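You operate a simulated robot arm through the tools that you are given. There is no shell and no other tool.

The job below is to be done with a simulated robot arm. You get a single attempt, and the scene is never put back.

TASK
Correct R1 and R2 from the sheet of the job on the screen, then run the rotor.
Fine: stop it once the reading stands; press no other blue, MODE, SAVE or PRINT key.

It is judged by the outcome, as a careful person would: the job done as asked, and still so three seconds after it is handed in. It fails if anything else is knocked over, pushed out of place, dropped, spilled or broken. Flat cloth is picked up by pressing the open fingertips on it (5 to 10 N) and closing them slowly along it; thin cloth reads only 2 to 8 mm in the jaws.

THE ROBOT
A 6-joint arm with a fingered hand, fixed in place. Base frame: the origin is at the foot of the arm, x ahead of it, y to its left, z up. Readings come in m, degrees, newtons and seconds.
With the tool pointing down near the work surface it reaches from about 0.26 to 0.7 m from the base axis. Its first joint turns from -166.0 to 166.0 degrees. Payload 4 kg.
The TCP is the grasp point between the finger pads, 0.026 m short of the fingertips. In the tool frame z runs along the fingers and y along their closing line. The gripper opens to 0.148 m. The gripper's body begins 0.073 m behind the TCP. The gripper is a hand of 3 fingers: y runs from the thumb to the fingers, the wrist lies at [0, 0, -0.239] in the tool frame, and closing takes about 1.5 s.
Orientation is that of the tool frame in the base frame, as a unit quaternion [w, x, y, z]. With the fingers straight down and closing along the base's y, the tool's x points along the base's -x, its y along +y and its z along -z.

THE INTERFACE
- The arm moves only by the tool play_rows. Its argument "increments" is text: rows parted by semicolons, each of 7 numbers parted by spaces: the turn, a rotation vector about the base's x, y, z in units of 120 degrees (1.0 is 120 degrees), then the shift along the base's x, y, z in units of 200 mm (1.0 is 200 mm), then the opening, from 0 (shut) to 1 (fully open). In form: wx wy wz dx dy dz gripper; .... A call has 1 to 20 rows; each row is the pose to reach, as a shift and turn from the pose commanded when the call began. A call with a number of a shift or a turn outside -1 to 1 is refused whole. A row lasts 0.2 s, in which the tool goes at most 0.05 m and 8.6 degrees; a call with a longer step from one row to the next is refused whole, and so is a gripper value outside its range. Where a pose cannot be reached the arm comes as near as it can. A force on the tool above 40 N (or 10 N above the force at the start of the call, whichever is more), or a blocked arm, ends the call early, and 0.2 s more pass. The fingers move at their own pace (about 0.153 m/s each) and stop on an object; they squeeze with about 33 N. The grip force told is the motor's: it shows also when the fingers shut on nothing. Time passes only in rows, and 0.2 s behind the last, so rows that repeat a pose let the fingers close. It gives the time, the measured TCP pose, the force on the tool (base axes), the opening and the grip force at its end, in the units of the frame above (readings bear some noise), with the torque about the TCP (base axes, N m) and any sound that the robot's microphone picked up, and new pictures: "pictures" is both (left out), scene, wrist or none.
- Cameras (640 x 400 px; columns grow to the right, rows downward): "scene" is fixed at [0.2212, -0.5013, 1.6685]; the picture's right is [0.91, -0.41, 0.00], its down [-0.20, -0.44, -0.87] and it looks along [0.36, 0.80, -0.49] (base axes); focal length 349 px, centre (320, 200). "wrist" rides on the gripper at [0.068, -0.039, -0.09] in the tool frame; the picture's right is [0.50, 0.87, 0.00], its down [-0.65, 0.38, -0.65] and it looks along [-0.57, 0.33, 0.76] (tool axes); focal length 222 px, centre (320, 200). There is no depth. A picture from a camera that has moved, and an enlarged one, comes with that camera's place and axes in the base frame and with its lens.
- raise_lower(by): slides the trunk up (or, below 0, down) by that many m; the arm rides with it, the base frame stays. It gives what a move gives, with no picture.
- preshape(shape): the hand has 3 fingers and takes this shape, open, in about a second: jaw (thumb against the fingers, like two jaws); tri (thumb and two fingers); tip (a fingertip pinch); poke (one finger out to press); point (the index stretched); flat (the hand flat); cup (the hand cupped); fist (a fist). The gripper value then closes the fingers along that shape, each until it touches; the sizes above hold for jaw. It gives what a move gives, with no picture.
- zoom(camera, box): a new picture of the part [left, top, right, bottom] of that camera's present view, enlarged. The clock stands still meanwhile.
- job_done(): hands the job in; it is judged then, once.

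Places have to be worked out from the pictures, the camera data and where the tool is seen. Open the gripper and draw the arm clear of the work before you hand the job in, unless the task says otherwise.

The tools are called after "Emit:" as a command line: name --argument value ..., lists and objects as JSON in quotes. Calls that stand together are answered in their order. play_rows: Moves the arm, as the interface text tells. Its arguments: {"type":"object","properties":{"increments":{"type":"string"},"pictures":{"type":"string","enum":["both","scene","wrist","none"]}},"required":["increments"]} The other tools are called the same way: raise_lower (by) slides the trunk up or down; preshape (shape) gives the hand a shape; zoom (camera, box) takes an enlarged picture of a part of a camera's view; job_done () hands the job in.

At the start:

```text
time_s: 0.0
ee_pos: [0.3452, -0.0199, 1.4058]
tool_rot: [0.0, 0.0, 1.0, 0.0]
wrist_force: [-0.2, 0.2, 0.1]
ft_torque: [-0.02, 0.01, 0.03]
opening: 0.1479
finger_force: 0.1
shape: jaw
trunk travel left (down, up): [-0.275, 0.042]
```

scene: 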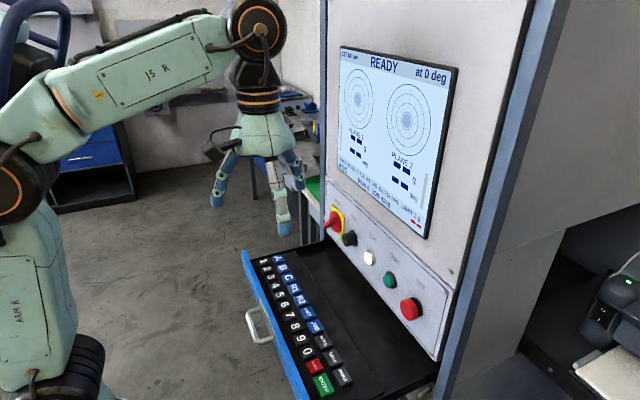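
wrist: 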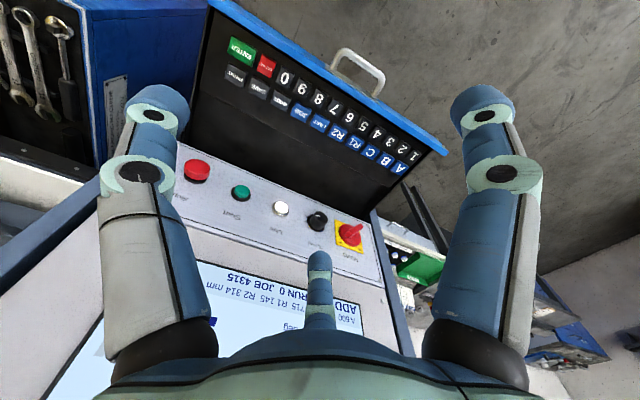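

The scene shows a balancing machine with a screen, a keyboard drawer and a control panel. I will first enlarge the screen, keyboard and panel to read them.

Emit:
zoom --camera "scene" --box '[330, 40, 470, 240]'

Emit:
zoom --camera "scene" --box '[230, 240, 390, 400]'

Emit:
zoom --camera "scene" --box '[310, 190, 460, 340]'

Emit:
zoom --camera "wrist" --box '[170, 130, 430, 350]'

Emit:
zoom --camera "wrist" --box '[200, 20, 450, 190]'

Emit:
zoom --camera "scene" --box '[540, 240, 640, 400]'

```text
2.00 times, centred on (400, 140) of scene
camera zoom: at [0.2212, -0.5013, 1.6685], right [0.91, -0.41, 0.0], down [-0.2, -0.44, -0.87], along [0.36, 0.8, -0.49], focal length 699 px, centre (160, 320)
```

zoom: 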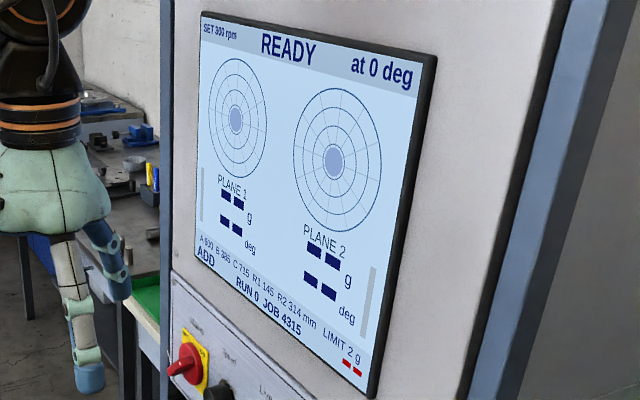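

```text
2.50 times, centred on (310, 320) of scene
camera zoom: at [0.2212, -0.5013, 1.6685], right [0.91, -0.41, 0.0], down [-0.2, -0.44, -0.87], along [0.36, 0.8, -0.49], focal length 873 px, centre (345, -100)
```

zoom: 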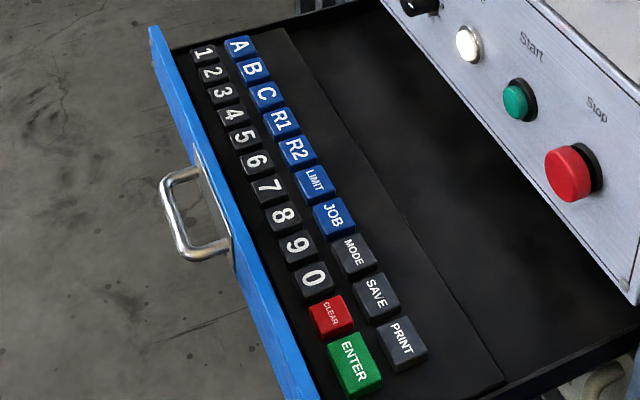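

```text
2.67 times, centred on (385, 265) of scene
camera zoom: at [0.2212, -0.5013, 1.6685], right [0.91, -0.41, 0.0], down [-0.2, -0.44, -0.87], along [0.36, 0.8, -0.49], focal length 932 px, centre (147, 27)
```

zoom: 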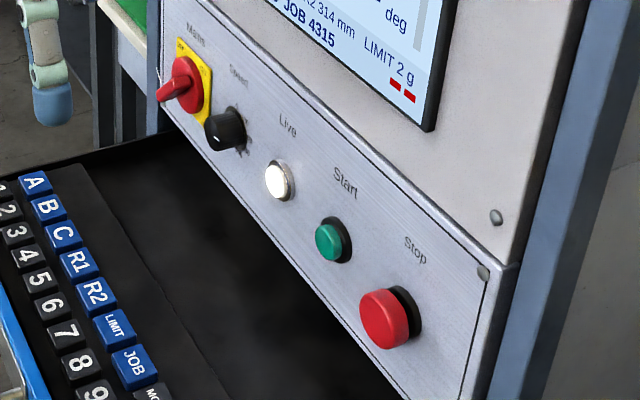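

```text
1.82 times, centred on (300, 240) of wrist
camera zoom: at [0.2767, -0.0594, 1.4994], right [-0.5, 0.87, 0.0], down [0.65, 0.38, 0.65], along [0.57, 0.33, -0.76], focal length 404 px, centre (356, 127)
```

zoom: 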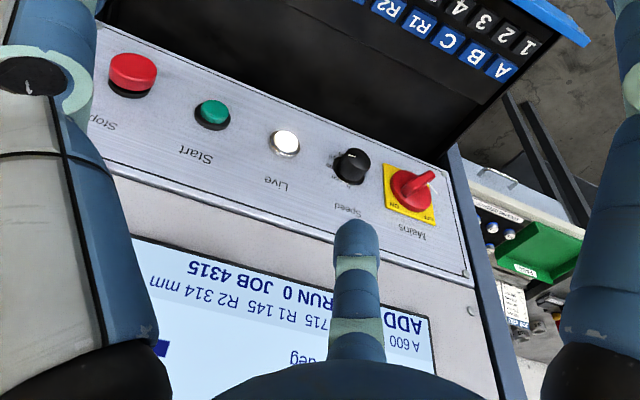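

```text
2.35 times, centred on (325, 105) of wrist
camera zoom: at [0.2767, -0.0594, 1.4994], right [-0.5, 0.87, 0.0], down [0.65, 0.38, 0.65], along [0.57, 0.33, -0.76], focal length 523 px, centre (308, 424)
```

zoom: 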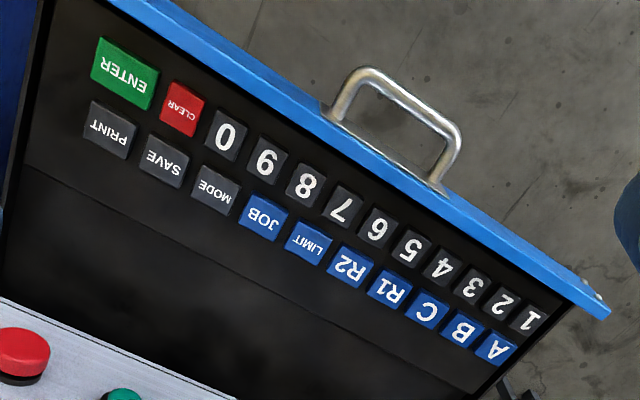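

```text
2.50 times, centred on (590, 320) of scene
camera zoom: at [0.2212, -0.5013, 1.6685], right [0.91, -0.41, 0.0], down [-0.2, -0.44, -0.87], along [0.36, 0.8, -0.49], focal length 873 px, centre (-355, -100)
```

zoom: 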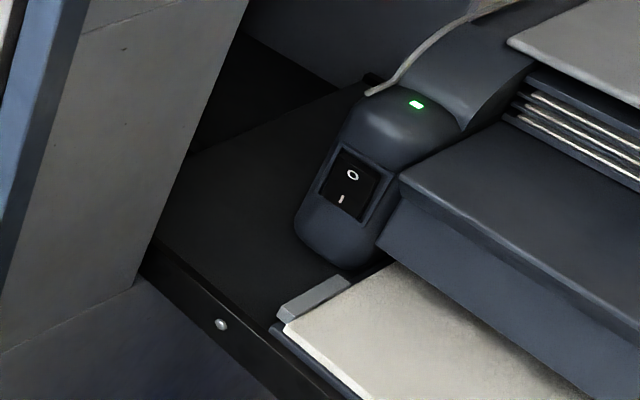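

The screen shows JOB 4315 with R1 145 and R2 314 mm. Now I look for job sheets elsewhere in the views (the bench beyond the cabinet, the left of the wrist view).

Emit:
zoom --camera "wrist" --box '[380, 210, 480, 330]'

Emit:
zoom --camera "wrist" --box '[500, 230, 640, 380]'

Emit:
zoom --camera "wrist" --box '[0, 0, 220, 280]'

Emit:
zoom --camera "scene" --box '[250, 60, 340, 260]'

Emit:
zoom --camera "scene" --box '[0, 0, 240, 200]'

```text
3.33 times, centred on (430, 270) of wrist
camera zoom: at [0.2767, -0.0594, 1.4994], right [-0.5, 0.87, 0.0], down [0.65, 0.38, 0.65], along [0.57, 0.33, -0.76], focal length 740 px, centre (-47, -33)
```

zoom: 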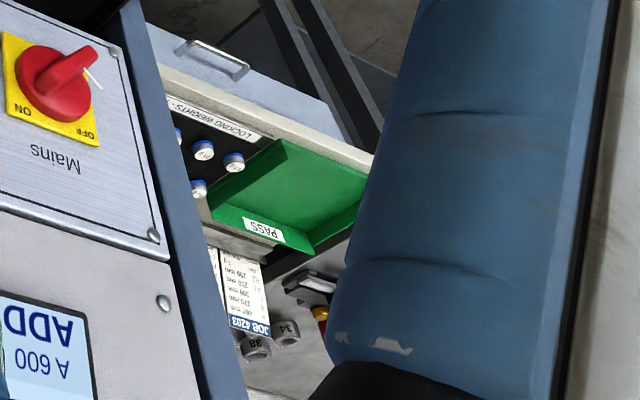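

```text
2.67 times, centred on (570, 305) of wrist
camera zoom: at [0.2767, -0.0594, 1.4994], right [-0.5, 0.87, 0.0], down [0.65, 0.38, 0.65], along [0.57, 0.33, -0.76], focal length 592 px, centre (-347, -80)
```

zoom: 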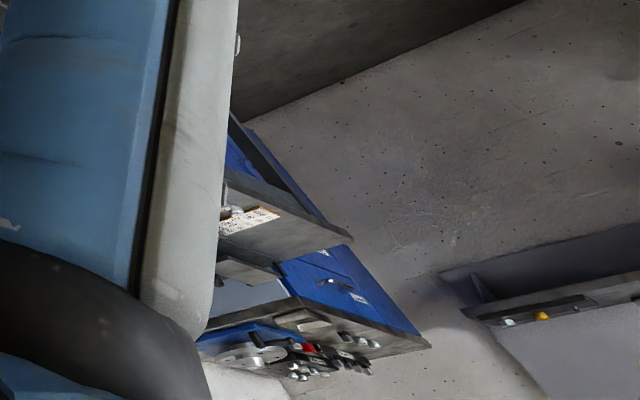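

```text
1.43 times, centred on (110, 140) of wrist
camera zoom: at [0.2767, -0.0594, 1.4994], right [-0.5, 0.87, 0.0], down [0.65, 0.38, 0.65], along [0.57, 0.33, -0.76], focal length 317 px, centre (620, 286)
```

zoom: 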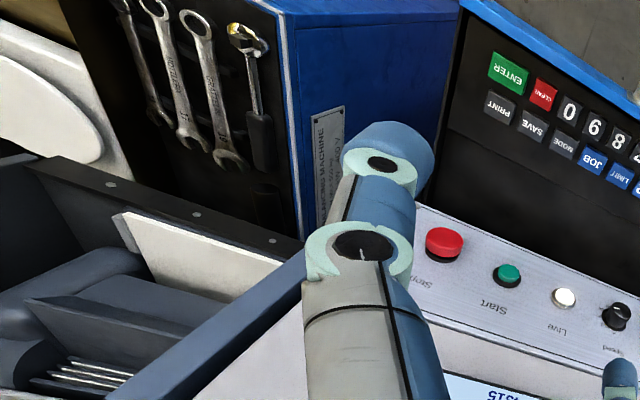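

```text
2.00 times, centred on (295, 160) of scene
camera zoom: at [0.2212, -0.5013, 1.6685], right [0.91, -0.41, 0.0], down [-0.2, -0.44, -0.87], along [0.36, 0.8, -0.49], focal length 699 px, centre (370, 280)
```

zoom: 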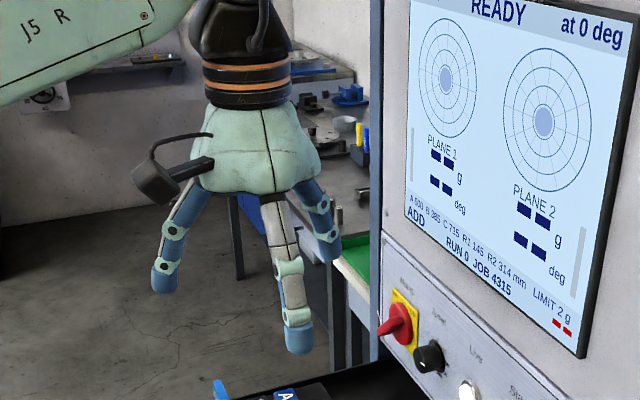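

```text
2.00 times, centred on (120, 100) of scene
camera zoom: at [0.2212, -0.5013, 1.6685], right [0.91, -0.41, 0.0], down [-0.2, -0.44, -0.87], along [0.36, 0.8, -0.49], focal length 699 px, centre (720, 400)
```

zoom: 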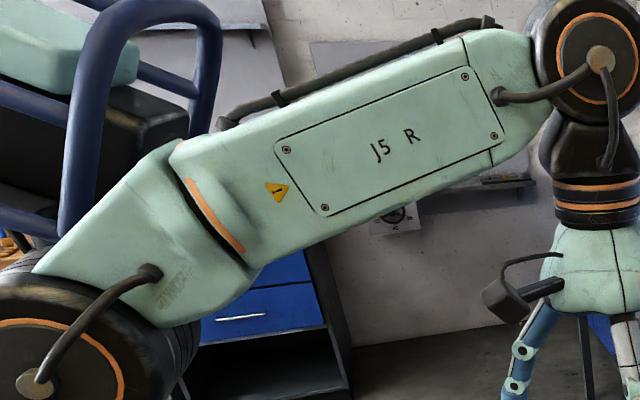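

The bench behind the cabinet's left side (about x 0.99, y 0.84) holds job sheets (one reads JOB 4203), and others are hidden by the cabinet edge. I will put the hand in the poke shape and move the wrist camera to the left to see the sheets.

Emit:
preshape --shape "poke"

Emit:
play_rows --increments "0 0 0 0 0.2 0 0; 0 0 0 0 0.4 0 0; 0 0 0 0 0.6 0 0; 0 0 0 0 0.8 0 0; 0 0 0 0 1.0 0 0; 0 0 0 0 1.0 0 0" --pictures "both"

```text
time_s: 0.9
ee_pos: [0.3449, -0.0192, 1.4072]
tool_rot: [0.0, -0.001, 1.0, 0.0]
wrist_force: [0.3, -0.1, 0.0]
ft_torque: [0.01, -0.01, 0.0]
opening: 0.0001
finger_force: 0.0
shape: poke
trunk travel left (down, up): [-0.275, 0.042]
```

```text
time_s: 2.3
ee_pos: [0.3439, 0.18, 1.4056]
tool_rot: [0.001, 0.0, 1.0, 0.001]
wrist_force: [0.1, -0.4, 0.2]
ft_torque: [0.01, 0.02, 0.02]
opening: 0.0001
finger_force: 32.6
shape: jaw
trunk travel left (down, up): [-0.275, 0.042]
camera wrist: at [0.2768, 0.14, 1.4987], right [-0.5, 0.87, 0.0], down [0.65, 0.38, 0.65], along [0.57, 0.33, -0.76], focal length 222 px, centre (320, 200)
```

scene: 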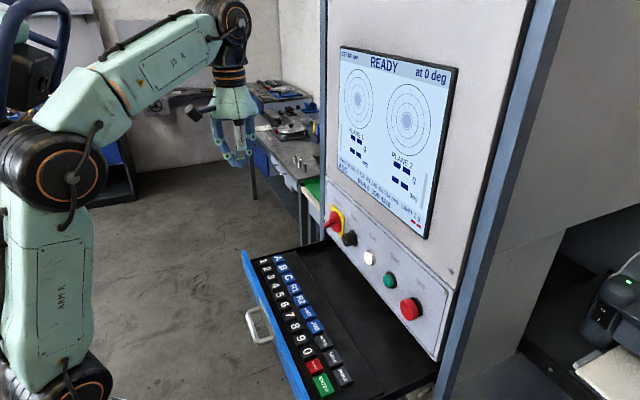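
wrist: 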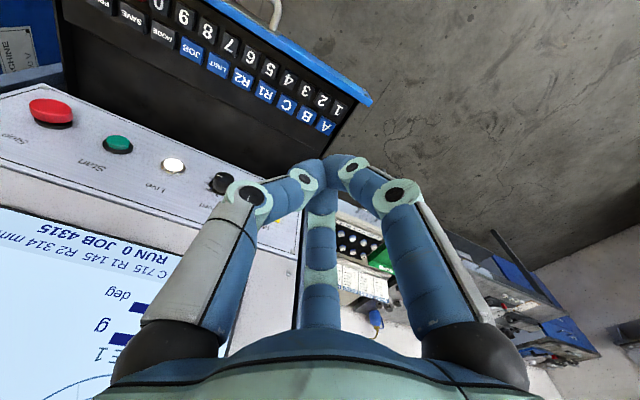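

With gripper value 0 the hand went back to a closed jaw, so I'll re-preshape later. The sheets are visible near (360, 280); I enlarge that part.

Emit:
zoom --camera "wrist" --box '[320, 200, 420, 350]'

Emit:
zoom --camera "scene" --box '[190, 70, 330, 200]'

```text
2.67 times, centred on (370, 275) of wrist
camera zoom: at [0.2768, 0.14, 1.4987], right [-0.5, 0.87, 0.0], down [0.65, 0.38, 0.65], along [0.57, 0.33, -0.76], focal length 592 px, centre (187, 0)
```

zoom: 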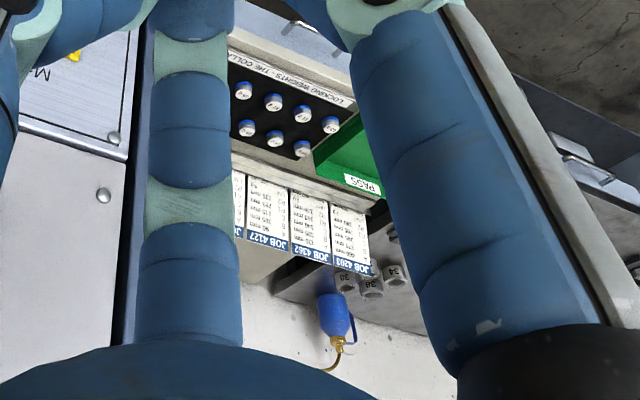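

```text
3.08 times, centred on (260, 135) of scene
camera zoom: at [0.2212, -0.5013, 1.6685], right [0.91, -0.41, 0.0], down [-0.2, -0.44, -0.87], along [0.36, 0.8, -0.49], focal length 1075 px, centre (505, 400)
```

zoom: 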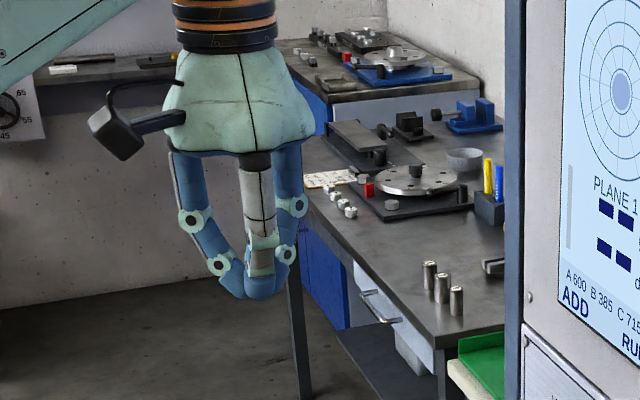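

The sheets (JOB 4203, 4362, 4127, …) stand around (1.13, 1.0, 0.9) beyond the cabinet edge. I move further left, opening the jaw and turning the tool +17° so the sheets appear between thumb and finger.

Emit:
play_rows --increments "0 0 0.03 0 0.2 0 1; 0 0 0.06 0 0.4 0 1; 0 0 0.09 0 0.6 0 1; 0 0 0.12 0 0.8 0 1; 0 0 0.14 0 1.0 0 1; 0 0 0.14 0 1.0 0 1" --pictures "both"

```text
time_s: 3.7
ee_pos: [0.3315, 0.3641, 1.3778]
tool_rot: [0.002, -0.146, 0.989, 0.002]
wrist_force: [-0.3, -0.9, 0.8]
ft_torque: [0.03, 0.0, -0.01]
opening: 0.1418
finger_force: 0.0
shape: jaw
out of reach, approached as far as the arm can: row 3, 4, 5, 6
trunk travel left (down, up): [-0.275, 0.042]
camera wrist: at [0.2783, 0.3061, 1.4716], right [-0.73, 0.68, 0.0], down [0.52, 0.55, 0.66], along [0.45, 0.48, -0.75], focal length 222 px, centre (320, 200)
```

scene: 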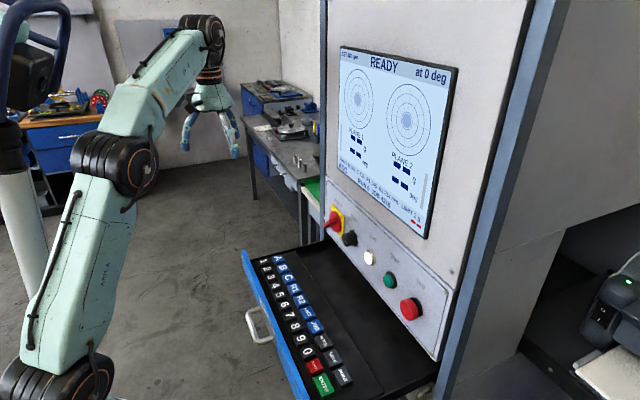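
wrist: 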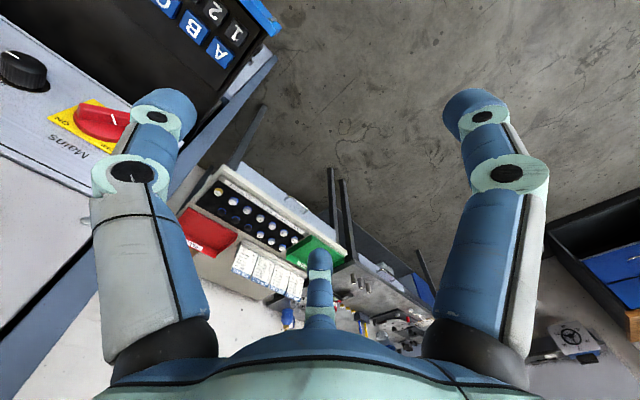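

Emit:
zoom --camera "wrist" --box '[220, 235, 310, 305]'

Emit:
zoom --camera "wrist" --box '[227, 245, 265, 285]'

Emit:
zoom --camera "wrist" --box '[180, 160, 360, 290]'

```text
5.71 times, centred on (265, 270) of wrist
camera zoom: at [0.2783, 0.3061, 1.4716], right [-0.73, 0.68, 0.0], down [0.52, 0.55, 0.66], along [0.45, 0.48, -0.75], focal length 1269 px, centre (634, -200)
```

zoom: 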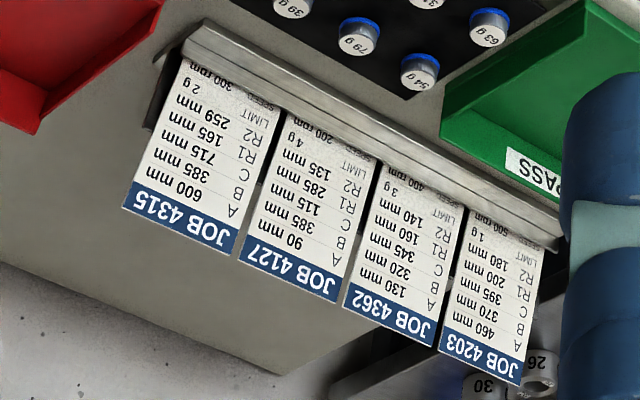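

```text
10.00 times, centred on (246, 265) of wrist
camera zoom: at [0.2783, 0.3061, 1.4716], right [-0.73, 0.68, 0.0], down [0.52, 0.55, 0.66], along [0.45, 0.48, -0.75], focal length 2221 px, centre (1060, -450)
```

zoom: 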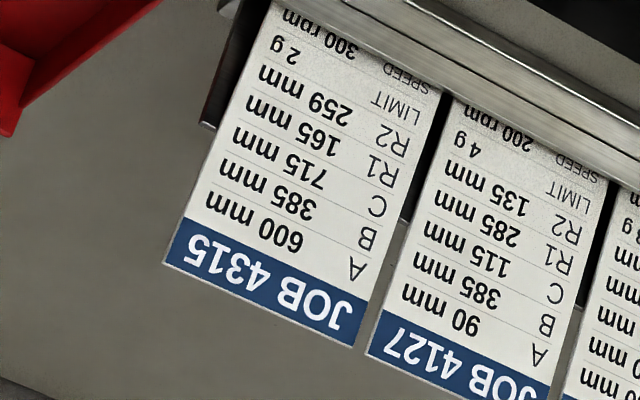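

```text
3.08 times, centred on (270, 225) of wrist
camera zoom: at [0.2783, 0.3061, 1.4716], right [-0.73, 0.68, 0.0], down [0.52, 0.55, 0.66], along [0.45, 0.48, -0.75], focal length 684 px, centre (474, 123)
```

zoom: 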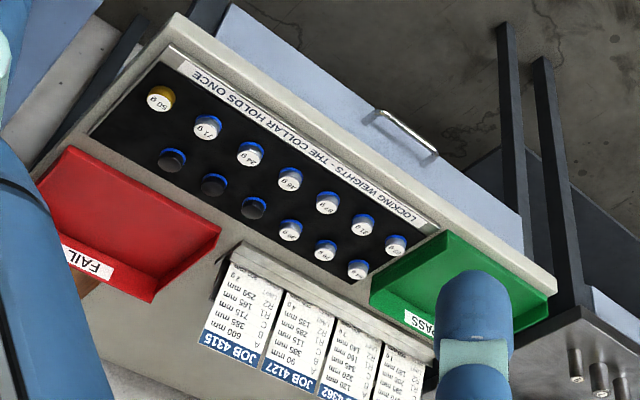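

The JOB 4315 sheet reads R1 165, R2 259 (A 600, B 385, C 715, limit 2 g, 300 rpm match the screen). I enlarge it more to be sure of the digits, which are upside down here.

Emit:
zoom --camera "wrist" --box '[236, 247, 256, 262]'

Emit:
zoom --camera "scene" --box '[335, 150, 435, 240]'

Emit:
zoom --camera "scene" --box '[325, 200, 385, 260]'

```text
16.00 times, centred on (246, 254) of wrist
camera zoom: at [0.2783, 0.3061, 1.4716], right [-0.73, 0.68, 0.0], down [0.52, 0.55, 0.66], along [0.45, 0.48, -0.75], focal length 3554 px, centre (1504, -672)
```

zoom: 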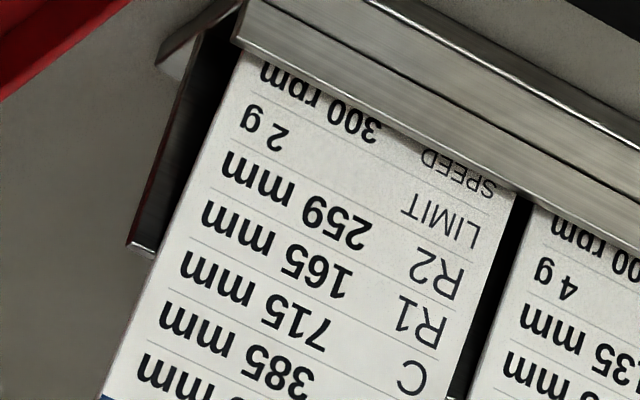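

```text
4.44 times, centred on (385, 195) of scene
camera zoom: at [0.2212, -0.5013, 1.6685], right [0.91, -0.41, 0.0], down [-0.2, -0.44, -0.87], along [0.36, 0.8, -0.49], focal length 1553 px, centre (31, 222)
```

zoom: 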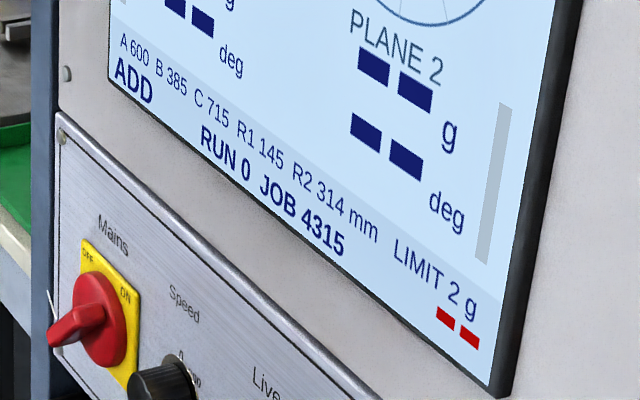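

```text
6.67 times, centred on (355, 230) of scene
camera zoom: at [0.2212, -0.5013, 1.6685], right [0.91, -0.41, 0.0], down [-0.2, -0.44, -0.87], along [0.36, 0.8, -0.49], focal length 2329 px, centre (87, 0)
```

zoom: 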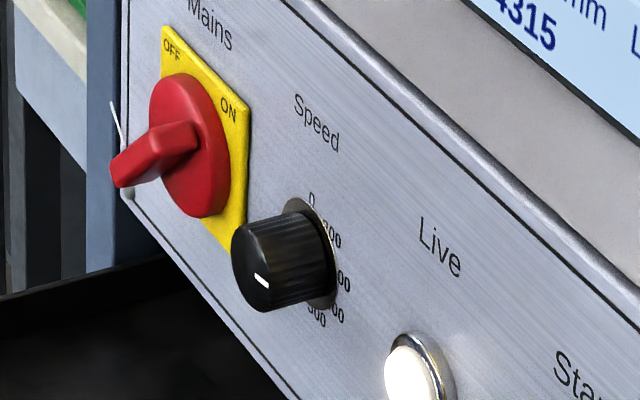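

R1 = 165 and R2 = 259 are confirmed for JOB 4315, and the set speed of 300 rpm already matches. I go back toward the keyboard with the turn undone.

Emit:
play_rows --increments "0 0 -0.03 0 -0.2 0 1; 0 0 -0.06 0 -0.4 0 1; 0 0 -0.09 0 -0.6 0 1; 0 0 -0.12 0 -0.8 0 1; 0 0 -0.14 0 -1.0 0 1; 0 0 -0.14 0 -1.0 0 1" --pictures "none"

Emit:
preshape --shape "poke"

Emit:
play_rows --increments "0 0 0 0.1 -0.1 0 1; 0 0 0 0.2 -0.2 -0.1 1; 0 0 0 0.2 -0.2 -0.2 1; 0 0 0 0.2 -0.2 -0.2 1" --pictures "both"

```text
time_s: 5.1
ee_pos: [0.3311, 0.167, 1.3801]
tool_rot: [0.0, 0.001, 1.0, 0.0]
wrist_force: [1.2, -1.1, -0.6]
ft_torque: [-0.01, 0.01, -0.02]
opening: 0.1417
finger_force: 0.1
shape: jaw
trunk travel left (down, up): [-0.275, 0.042]
```

```text
time_s: 6.0
ee_pos: [0.3301, 0.1663, 1.3803]
tool_rot: [0.0, 0.0, 1.0, 0.0]
wrist_force: [0.3, -0.4, -0.5]
ft_torque: [-0.02, 0.03, 0.0]
opening: 0.0
finger_force: 0.2
shape: poke
trunk travel left (down, up): [-0.275, 0.042]
```

```text
time_s: 7.0
ee_pos: [0.3714, 0.1268, 1.3423]
tool_rot: [0.001, 0.0, 1.0, 0.0]
wrist_force: [0.4, 0.2, 0.0]
ft_torque: [-0.04, 0.0, 0.03]
opening: 0.0002
finger_force: 0.2
shape: poke
trunk travel left (down, up): [-0.275, 0.042]
camera wrist: at [0.303, 0.0873, 1.4348], right [-0.5, 0.87, 0.0], down [0.65, 0.38, 0.65], along [0.57, 0.33, -0.76], focal length 222 px, centre (320, 200)
```

scene: 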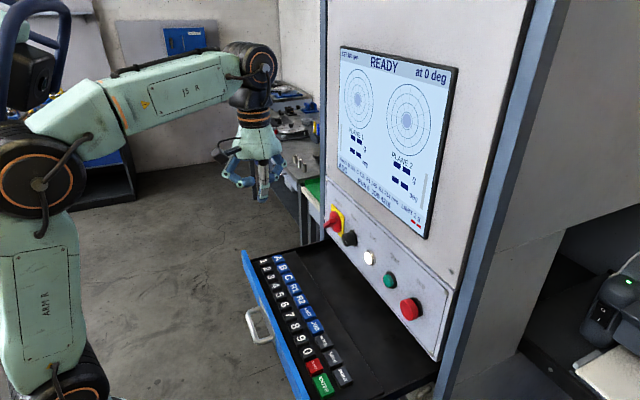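
wrist: 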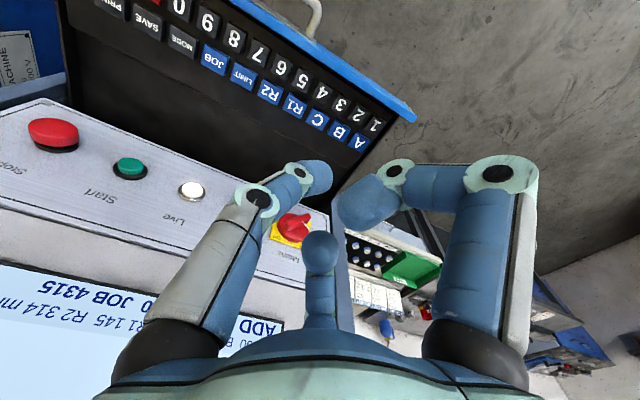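

The poke shape stays with gripper value 1. I enlarge the hand in both views to find the pressing fingertip.

Emit:
zoom --camera "scene" --box '[215, 100, 305, 215]'

Emit:
zoom --camera "wrist" --box '[220, 130, 420, 290]'

```text
3.48 times, centred on (260, 158) of scene
camera zoom: at [0.2212, -0.5013, 1.6685], right [0.91, -0.41, 0.0], down [-0.2, -0.44, -0.87], along [0.36, 0.8, -0.49], focal length 1215 px, centre (529, 348)
```

zoom: 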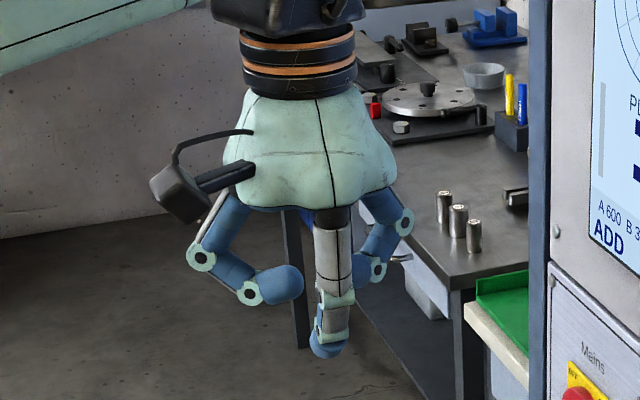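

```text
2.50 times, centred on (320, 210) of wrist
camera zoom: at [0.303, 0.0873, 1.4348], right [-0.5, 0.87, 0.0], down [0.65, 0.38, 0.65], along [0.57, 0.33, -0.76], focal length 555 px, centre (320, 175)
```

zoom: 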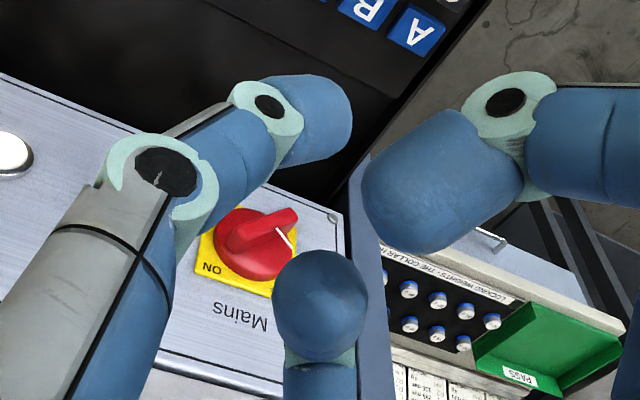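

The pressing finger's tip sits close to the TCP axis, about 0.03 m below the TCP; the curled fingers are roughly 33 mm higher. I turn the tool −60° about z (so a curled finger stays off the drawer's raised front edge) and come down over R1 at about (0.432, 0.115), staying well above the keys.

Emit:
play_rows --increments "0 0 -0.0625 0.038 -0.01 -0.12 1; 0 0 -0.125 0.076 -0.02 -0.24 1; 0 0 -0.1875 0.114 -0.03 -0.36 1; 0 0 -0.25 0.152 -0.04 -0.48 1; 0 0 -0.3125 0.19 -0.05 -0.6 1; 0 0 -0.375 0.228 -0.06 -0.72 1; 0 0 -0.4375 0.266 -0.065 -0.84 1; 0 0 -0.5 0.305 -0.07 -0.96 1; 0 0 -0.5 0.305 -0.07 -0.96 1" --pictures "both"

```text
time_s: 9.0
ee_pos: [0.4334, 0.1098, 1.1476]
tool_rot: [0.001, 0.5, 0.866, -0.001]
wrist_force: [0.4, 0.3, 0.2]
ft_torque: [0.0, -0.05, 0.03]
opening: 0.0001
finger_force: 0.1
shape: poke
trunk travel left (down, up): [-0.275, 0.042]
camera wrist: at [0.3651, 0.1493, 1.2412], right [0.5, 0.86, 0.0], down [0.65, -0.38, 0.65], along [0.57, -0.33, -0.76], focal length 222 px, centre (320, 200)
```

scene: 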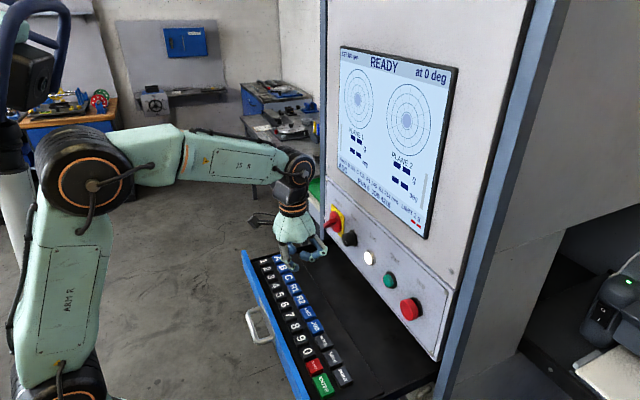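
wrist: 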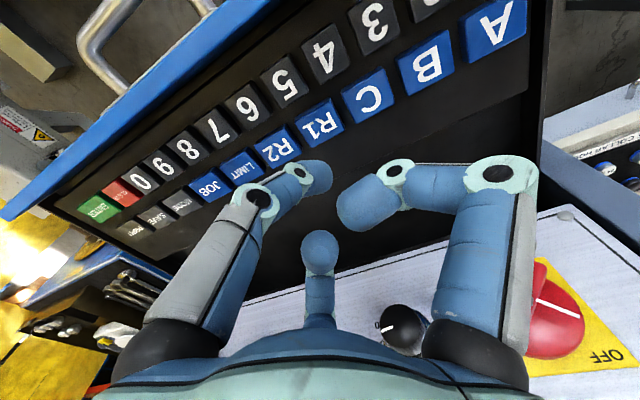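

The view over the keyboard is good. I enlarge the fingertip in both cameras to fix its place relative to R1.

Emit:
zoom --camera "wrist" --box '[240, 80, 400, 200]'

Emit:
zoom --camera "scene" --box '[245, 215, 345, 305]'

```text
3.33 times, centred on (320, 140) of wrist
camera zoom: at [0.3651, 0.1493, 1.2412], right [0.5, 0.86, 0.0], down [0.65, -0.38, 0.65], along [0.57, -0.33, -0.76], focal length 740 px, centre (320, 400)
```

zoom: 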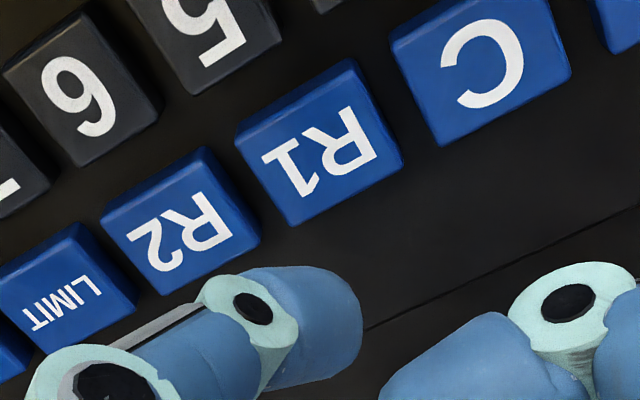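

```text
4.44 times, centred on (295, 260) of scene
camera zoom: at [0.2212, -0.5013, 1.6685], right [0.91, -0.41, 0.0], down [-0.2, -0.44, -0.87], along [0.36, 0.8, -0.49], focal length 1553 px, centre (431, -67)
```

zoom: 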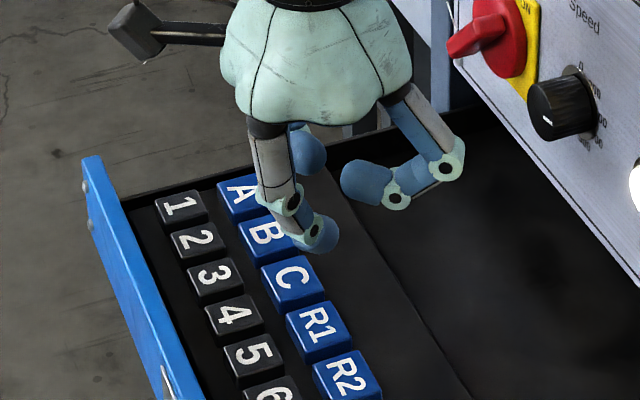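

Both views agree that R1's top is centred near (0.430, 0.112, 1.055) and the fingertip is on the TCP axis (bottom about 30 mm below it). I lower to about 20 mm above the key and check alignment again.

Emit:
play_rows --increments "0 0 0 -0.012 0.0125 -0.1 1; 0 0 0 -0.012 0.0125 -0.2 1; 0 0 0 -0.012 0.0125 -0.21 1" --pictures "none"

Emit:
zoom --camera "wrist" --box '[240, 80, 400, 200]'

Emit:
zoom --camera "scene" --box '[245, 225, 345, 315]'

```text
time_s: 9.8
ee_pos: [0.4303, 0.1149, 1.1063]
tool_rot: [0.0, 0.501, 0.866, -0.001]
wrist_force: [-0.1, 0.2, 0.4]
ft_torque: [-0.02, 0.0, -0.03]
opening: 0.0
finger_force: 0.1
shape: poke
trunk travel left (down, up): [-0.275, 0.042]
```

```text
3.33 times, centred on (320, 140) of wrist
camera zoom: at [0.3613, 0.1534, 1.1986], right [0.5, 0.87, 0.0], down [0.65, -0.38, 0.65], along [0.57, -0.33, -0.76], focal length 740 px, centre (320, 400)
```

zoom: 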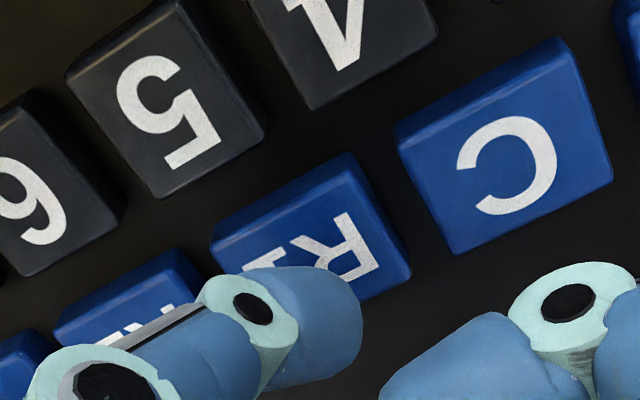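

```text
4.44 times, centred on (295, 270) of scene
camera zoom: at [0.2212, -0.5013, 1.6685], right [0.91, -0.41, 0.0], down [-0.2, -0.44, -0.87], along [0.36, 0.8, -0.49], focal length 1553 px, centre (431, -111)
```

zoom: 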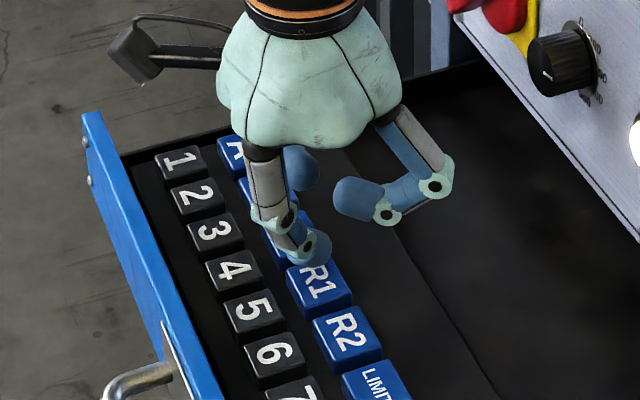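

Alignment is good (tip over R1, 2 mm to correct in y). I descend slowly onto R1 and watch the force.

Emit:
play_rows --increments "0 0 0 0.006 -0.012 -0.04 1; 0 0 0 0.006 -0.012 -0.07 1; 0 0 0 0.006 -0.012 -0.085 1; 0 0 0 0.006 -0.012 -0.1 1; 0 0 0 0.006 -0.012 -0.11 1" --pictures "none"

Emit:
zoom --camera "scene" --box '[245, 225, 345, 315]'

Emit:
zoom --camera "wrist" --box '[240, 80, 400, 200]'

Emit:
zoom --camera "scene" --box '[330, 40, 470, 240]'

```text
time_s: 11.0
ee_pos: [0.4306, 0.1133, 1.0842]
tool_rot: [0.002, 0.499, 0.867, 0.001]
wrist_force: [-1.3, 0.3, 5.8]
ft_torque: [-0.02, 0.03, 0.06]
opening: 0.0003
finger_force: 0.0
shape: poke
trunk travel left (down, up): [-0.275, 0.042]
heard: click
```

```text
4.44 times, centred on (295, 270) of scene
camera zoom: at [0.2212, -0.5013, 1.6685], right [0.91, -0.41, 0.0], down [-0.2, -0.44, -0.87], along [0.36, 0.8, -0.49], focal length 1553 px, centre (431, -111)
```

zoom: 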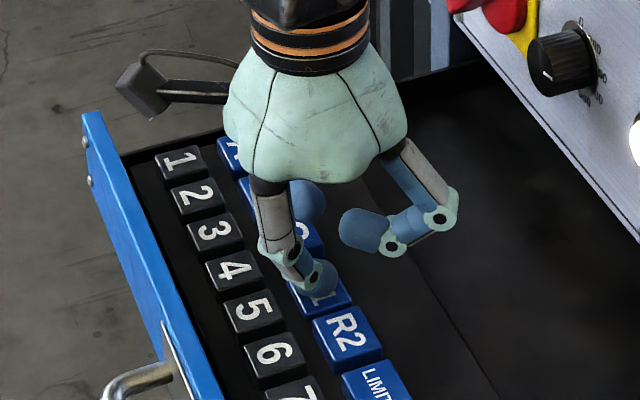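

```text
3.33 times, centred on (320, 140) of wrist
camera zoom: at [0.363, 0.1512, 1.1776], right [0.5, 0.87, 0.0], down [0.65, -0.38, 0.66], along [0.57, -0.33, -0.76], focal length 740 px, centre (320, 400)
```

zoom: 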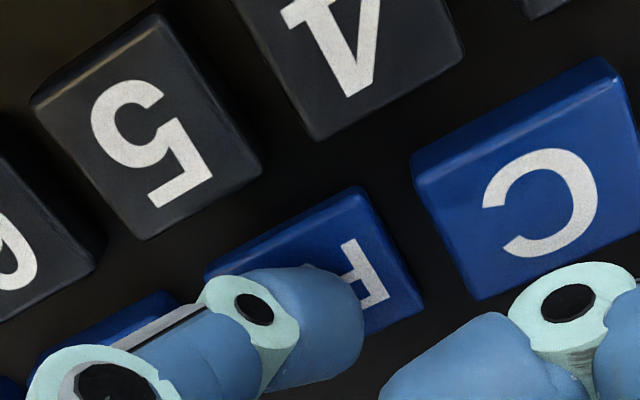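

```text
2.00 times, centred on (400, 140) of scene
camera zoom: at [0.2212, -0.5013, 1.6685], right [0.91, -0.41, 0.0], down [-0.2, -0.44, -0.87], along [0.36, 0.8, -0.49], focal length 699 px, centre (160, 320)
```

zoom: 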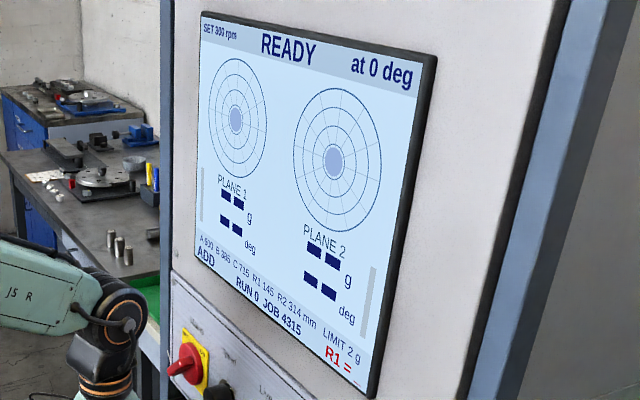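

Click heard at 5.8 N and the screen now reads "R1 = _", so the press worked. I raise and travel to hover above key 1 at about (0.390, 0.248).

Emit:
play_rows --increments "0 0 0 0 0 0.13 1; 0 0 0 -0.05 0.17 0.13 1; 0 0 0 -0.1 0.34 0.13 1; 0 0 0 -0.15 0.51 0.13 1; 0 0 0 -0.203 0.673 0.13 1; 0 0 0 -0.203 0.673 0.13 1" --pictures "none"

Emit:
zoom --camera "wrist" --box '[240, 80, 400, 200]'

Emit:
zoom --camera "scene" --box '[225, 210, 325, 300]'

Emit:
zoom --camera "scene" --box '[335, 150, 435, 240]'

```text
time_s: 12.4
ee_pos: [0.3904, 0.2498, 1.1093]
tool_rot: [0.0, 0.499, 0.866, 0.0]
wrist_force: [0.2, 0.1, -0.1]
ft_torque: [0.0, -0.02, 0.01]
opening: 0.0
finger_force: 0.1
shape: poke
trunk travel left (down, up): [-0.275, 0.042]
```

```text
3.33 times, centred on (320, 140) of wrist
camera zoom: at [0.3227, 0.2875, 1.2027], right [0.5, 0.87, 0.0], down [0.66, -0.38, 0.65], along [0.57, -0.33, -0.76], focal length 740 px, centre (320, 400)
```

zoom: 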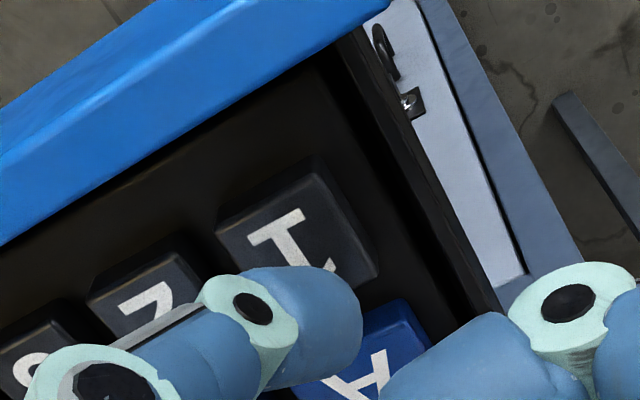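

```text
4.44 times, centred on (275, 255) of scene
camera zoom: at [0.2212, -0.5013, 1.6685], right [0.91, -0.41, 0.0], down [-0.2, -0.44, -0.87], along [0.36, 0.8, -0.49], focal length 1553 px, centre (520, -44)
```

zoom: 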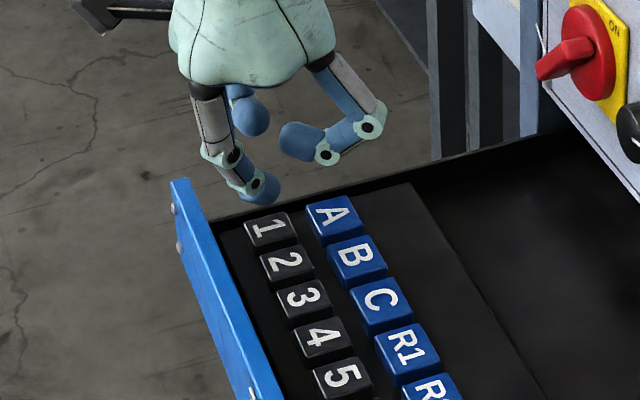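

```text
4.44 times, centred on (385, 195) of scene
camera zoom: at [0.2212, -0.5013, 1.6685], right [0.91, -0.41, 0.0], down [-0.2, -0.44, -0.87], along [0.36, 0.8, -0.49], focal length 1553 px, centre (31, 222)
```

zoom: 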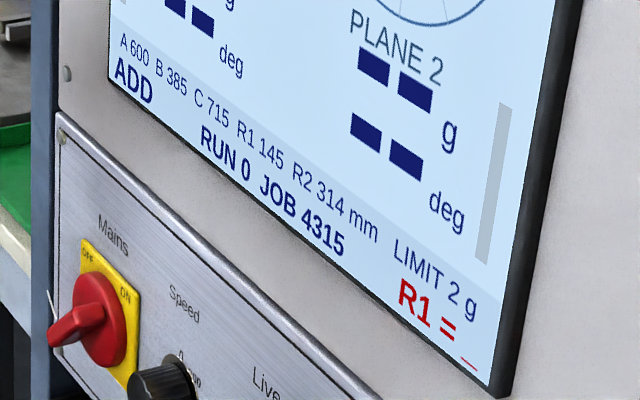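

The wrist view puts key 1 at about (0.390, 0.244), so I shift −5.5 mm in y, press down to the same height as before and rise again.

Emit:
play_rows --increments "0 0 0 -0.002 -0.028 -0.05 1; 0 0 0 -0.002 -0.028 -0.09 1; 0 0 0 -0.002 -0.028 -0.105 1; 0 0 0 -0.002 -0.028 -0.12 1; 0 0 0 -0.002 -0.028 -0.128 1" --pictures "none"

Emit:
zoom --camera "scene" --box '[225, 210, 325, 300]'

Emit:
zoom --camera "scene" --box '[335, 150, 435, 240]'

```text
time_s: 13.6
ee_pos: [0.3911, 0.2432, 1.086]
tool_rot: [0.0, 0.499, 0.866, 0.001]
wrist_force: [-0.9, 1.1, 2.7]
ft_torque: [0.05, 0.02, 0.01]
opening: 0.0
finger_force: 0.0
shape: poke
trunk travel left (down, up): [-0.275, 0.042]
heard: click
```

```text
4.44 times, centred on (275, 255) of scene
camera zoom: at [0.2212, -0.5013, 1.6685], right [0.91, -0.41, 0.0], down [-0.2, -0.44, -0.87], along [0.36, 0.8, -0.49], focal length 1553 px, centre (520, -44)
```

zoom: 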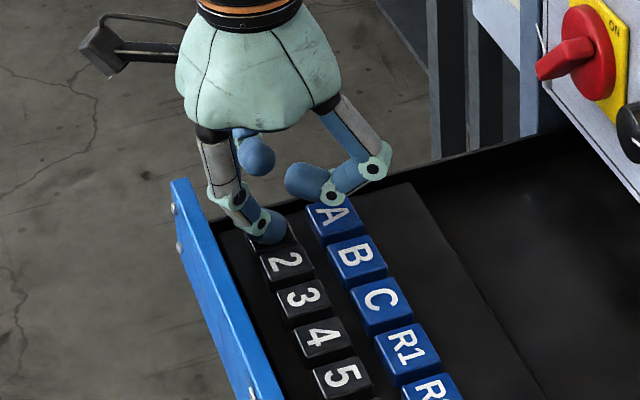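

```text
4.44 times, centred on (385, 195) of scene
camera zoom: at [0.2212, -0.5013, 1.6685], right [0.91, -0.41, 0.0], down [-0.2, -0.44, -0.87], along [0.36, 0.8, -0.49], focal length 1553 px, centre (31, 222)
```

zoom: 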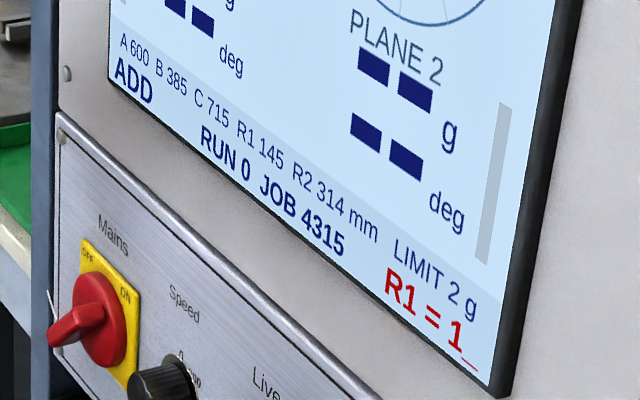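

The screen shows "R1 = 1_". Now I rise and travel to hover above key 6, expected near (0.390, 0.069).

Emit:
play_rows --increments "0 0 0 0 0 0.13 1; 0 0 0 0 -0.22 0.13 1; 0 0 0 0 -0.44 0.13 1; 0 0 0 0 -0.66 0.13 1; 0 0 0 0 -0.87 0.13 1; 0 0 0 0 -0.87 0.13 1" --pictures "none"

Emit:
zoom --camera "wrist" --box '[240, 80, 400, 200]'

Emit:
zoom --camera "scene" --box '[235, 225, 335, 315]'

```text
time_s: 15.0
ee_pos: [0.3902, 0.0661, 1.1103]
tool_rot: [0.001, 0.5, 0.866, -0.001]
wrist_force: [0.2, 0.4, 0.7]
ft_torque: [-0.01, -0.01, 0.01]
opening: 0.0
finger_force: 0.0
shape: poke
trunk travel left (down, up): [-0.275, 0.042]
```

```text
3.33 times, centred on (320, 140) of wrist
camera zoom: at [0.321, 0.1051, 1.2035], right [0.5, 0.87, 0.0], down [0.66, -0.38, 0.65], along [0.57, -0.33, -0.76], focal length 740 px, centre (320, 400)
```

zoom: 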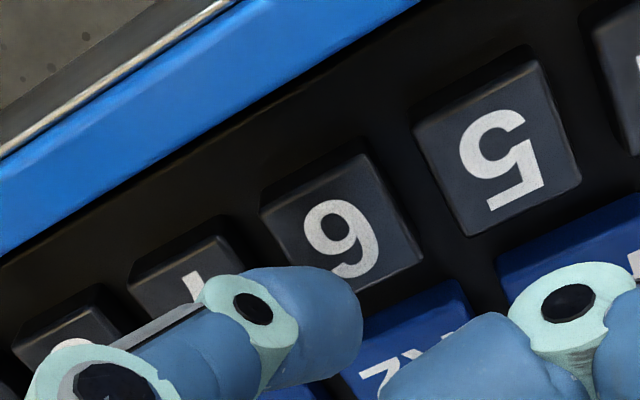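

```text
4.44 times, centred on (285, 270) of scene
camera zoom: at [0.2212, -0.5013, 1.6685], right [0.91, -0.41, 0.0], down [-0.2, -0.44, -0.87], along [0.36, 0.8, -0.49], focal length 1553 px, centre (476, -111)
```

zoom: 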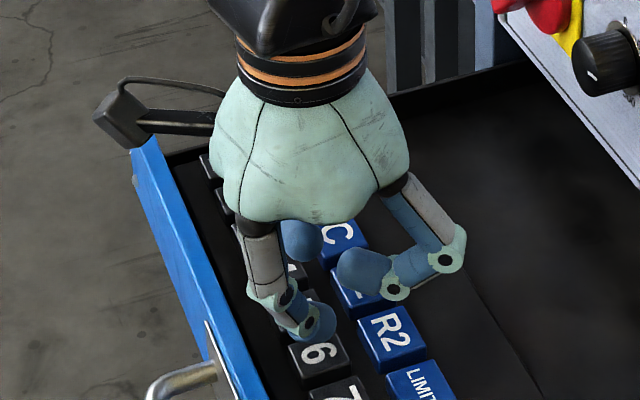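

Key 6 appears centred at about (0.392, 0.069), 3 mm from the tip. I correct and press.

Emit:
play_rows --increments "0 0 0 0.006 0.014 -0.05 1; 0 0 0 0.006 0.014 -0.09 1; 0 0 0 0.006 0.014 -0.11 1; 0 0 0 0.006 0.014 -0.122 1; 0 0 0 0.006 0.014 -0.13 1" --pictures "none"

Emit:
zoom --camera "scene" --box '[335, 150, 435, 240]'

Emit:
zoom --camera "scene" --box '[235, 225, 335, 315]'

```text
time_s: 16.2
ee_pos: [0.39, 0.0708, 1.0846]
tool_rot: [0.001, 0.5, 0.866, 0.0]
wrist_force: [0.8, -0.1, 4.0]
ft_torque: [-0.01, -0.01, 0.0]
opening: 0.0
finger_force: 0.0
shape: poke
trunk travel left (down, up): [-0.275, 0.042]
heard: click
```

```text
4.44 times, centred on (385, 195) of scene
camera zoom: at [0.2212, -0.5013, 1.6685], right [0.91, -0.41, 0.0], down [-0.2, -0.44, -0.87], along [0.36, 0.8, -0.49], focal length 1553 px, centre (31, 222)
```

zoom: 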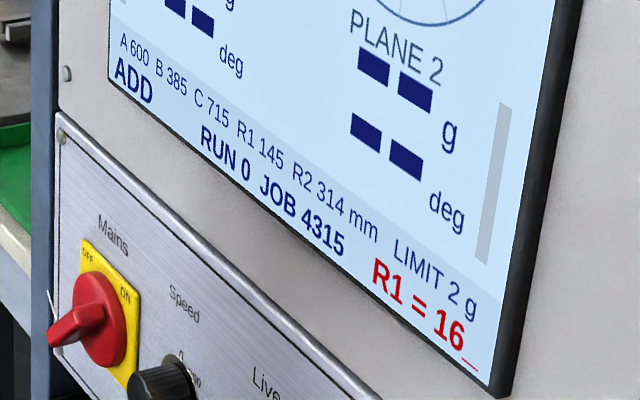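

```text
4.44 times, centred on (285, 270) of scene
camera zoom: at [0.2212, -0.5013, 1.6685], right [0.91, -0.41, 0.0], down [-0.2, -0.44, -0.87], along [0.36, 0.8, -0.49], focal length 1553 px, centre (476, -111)
```

zoom: 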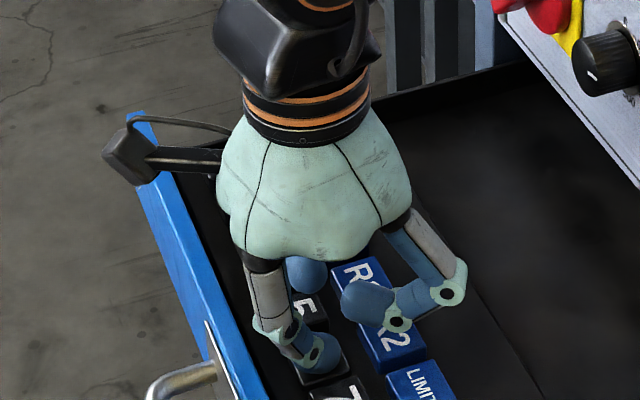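

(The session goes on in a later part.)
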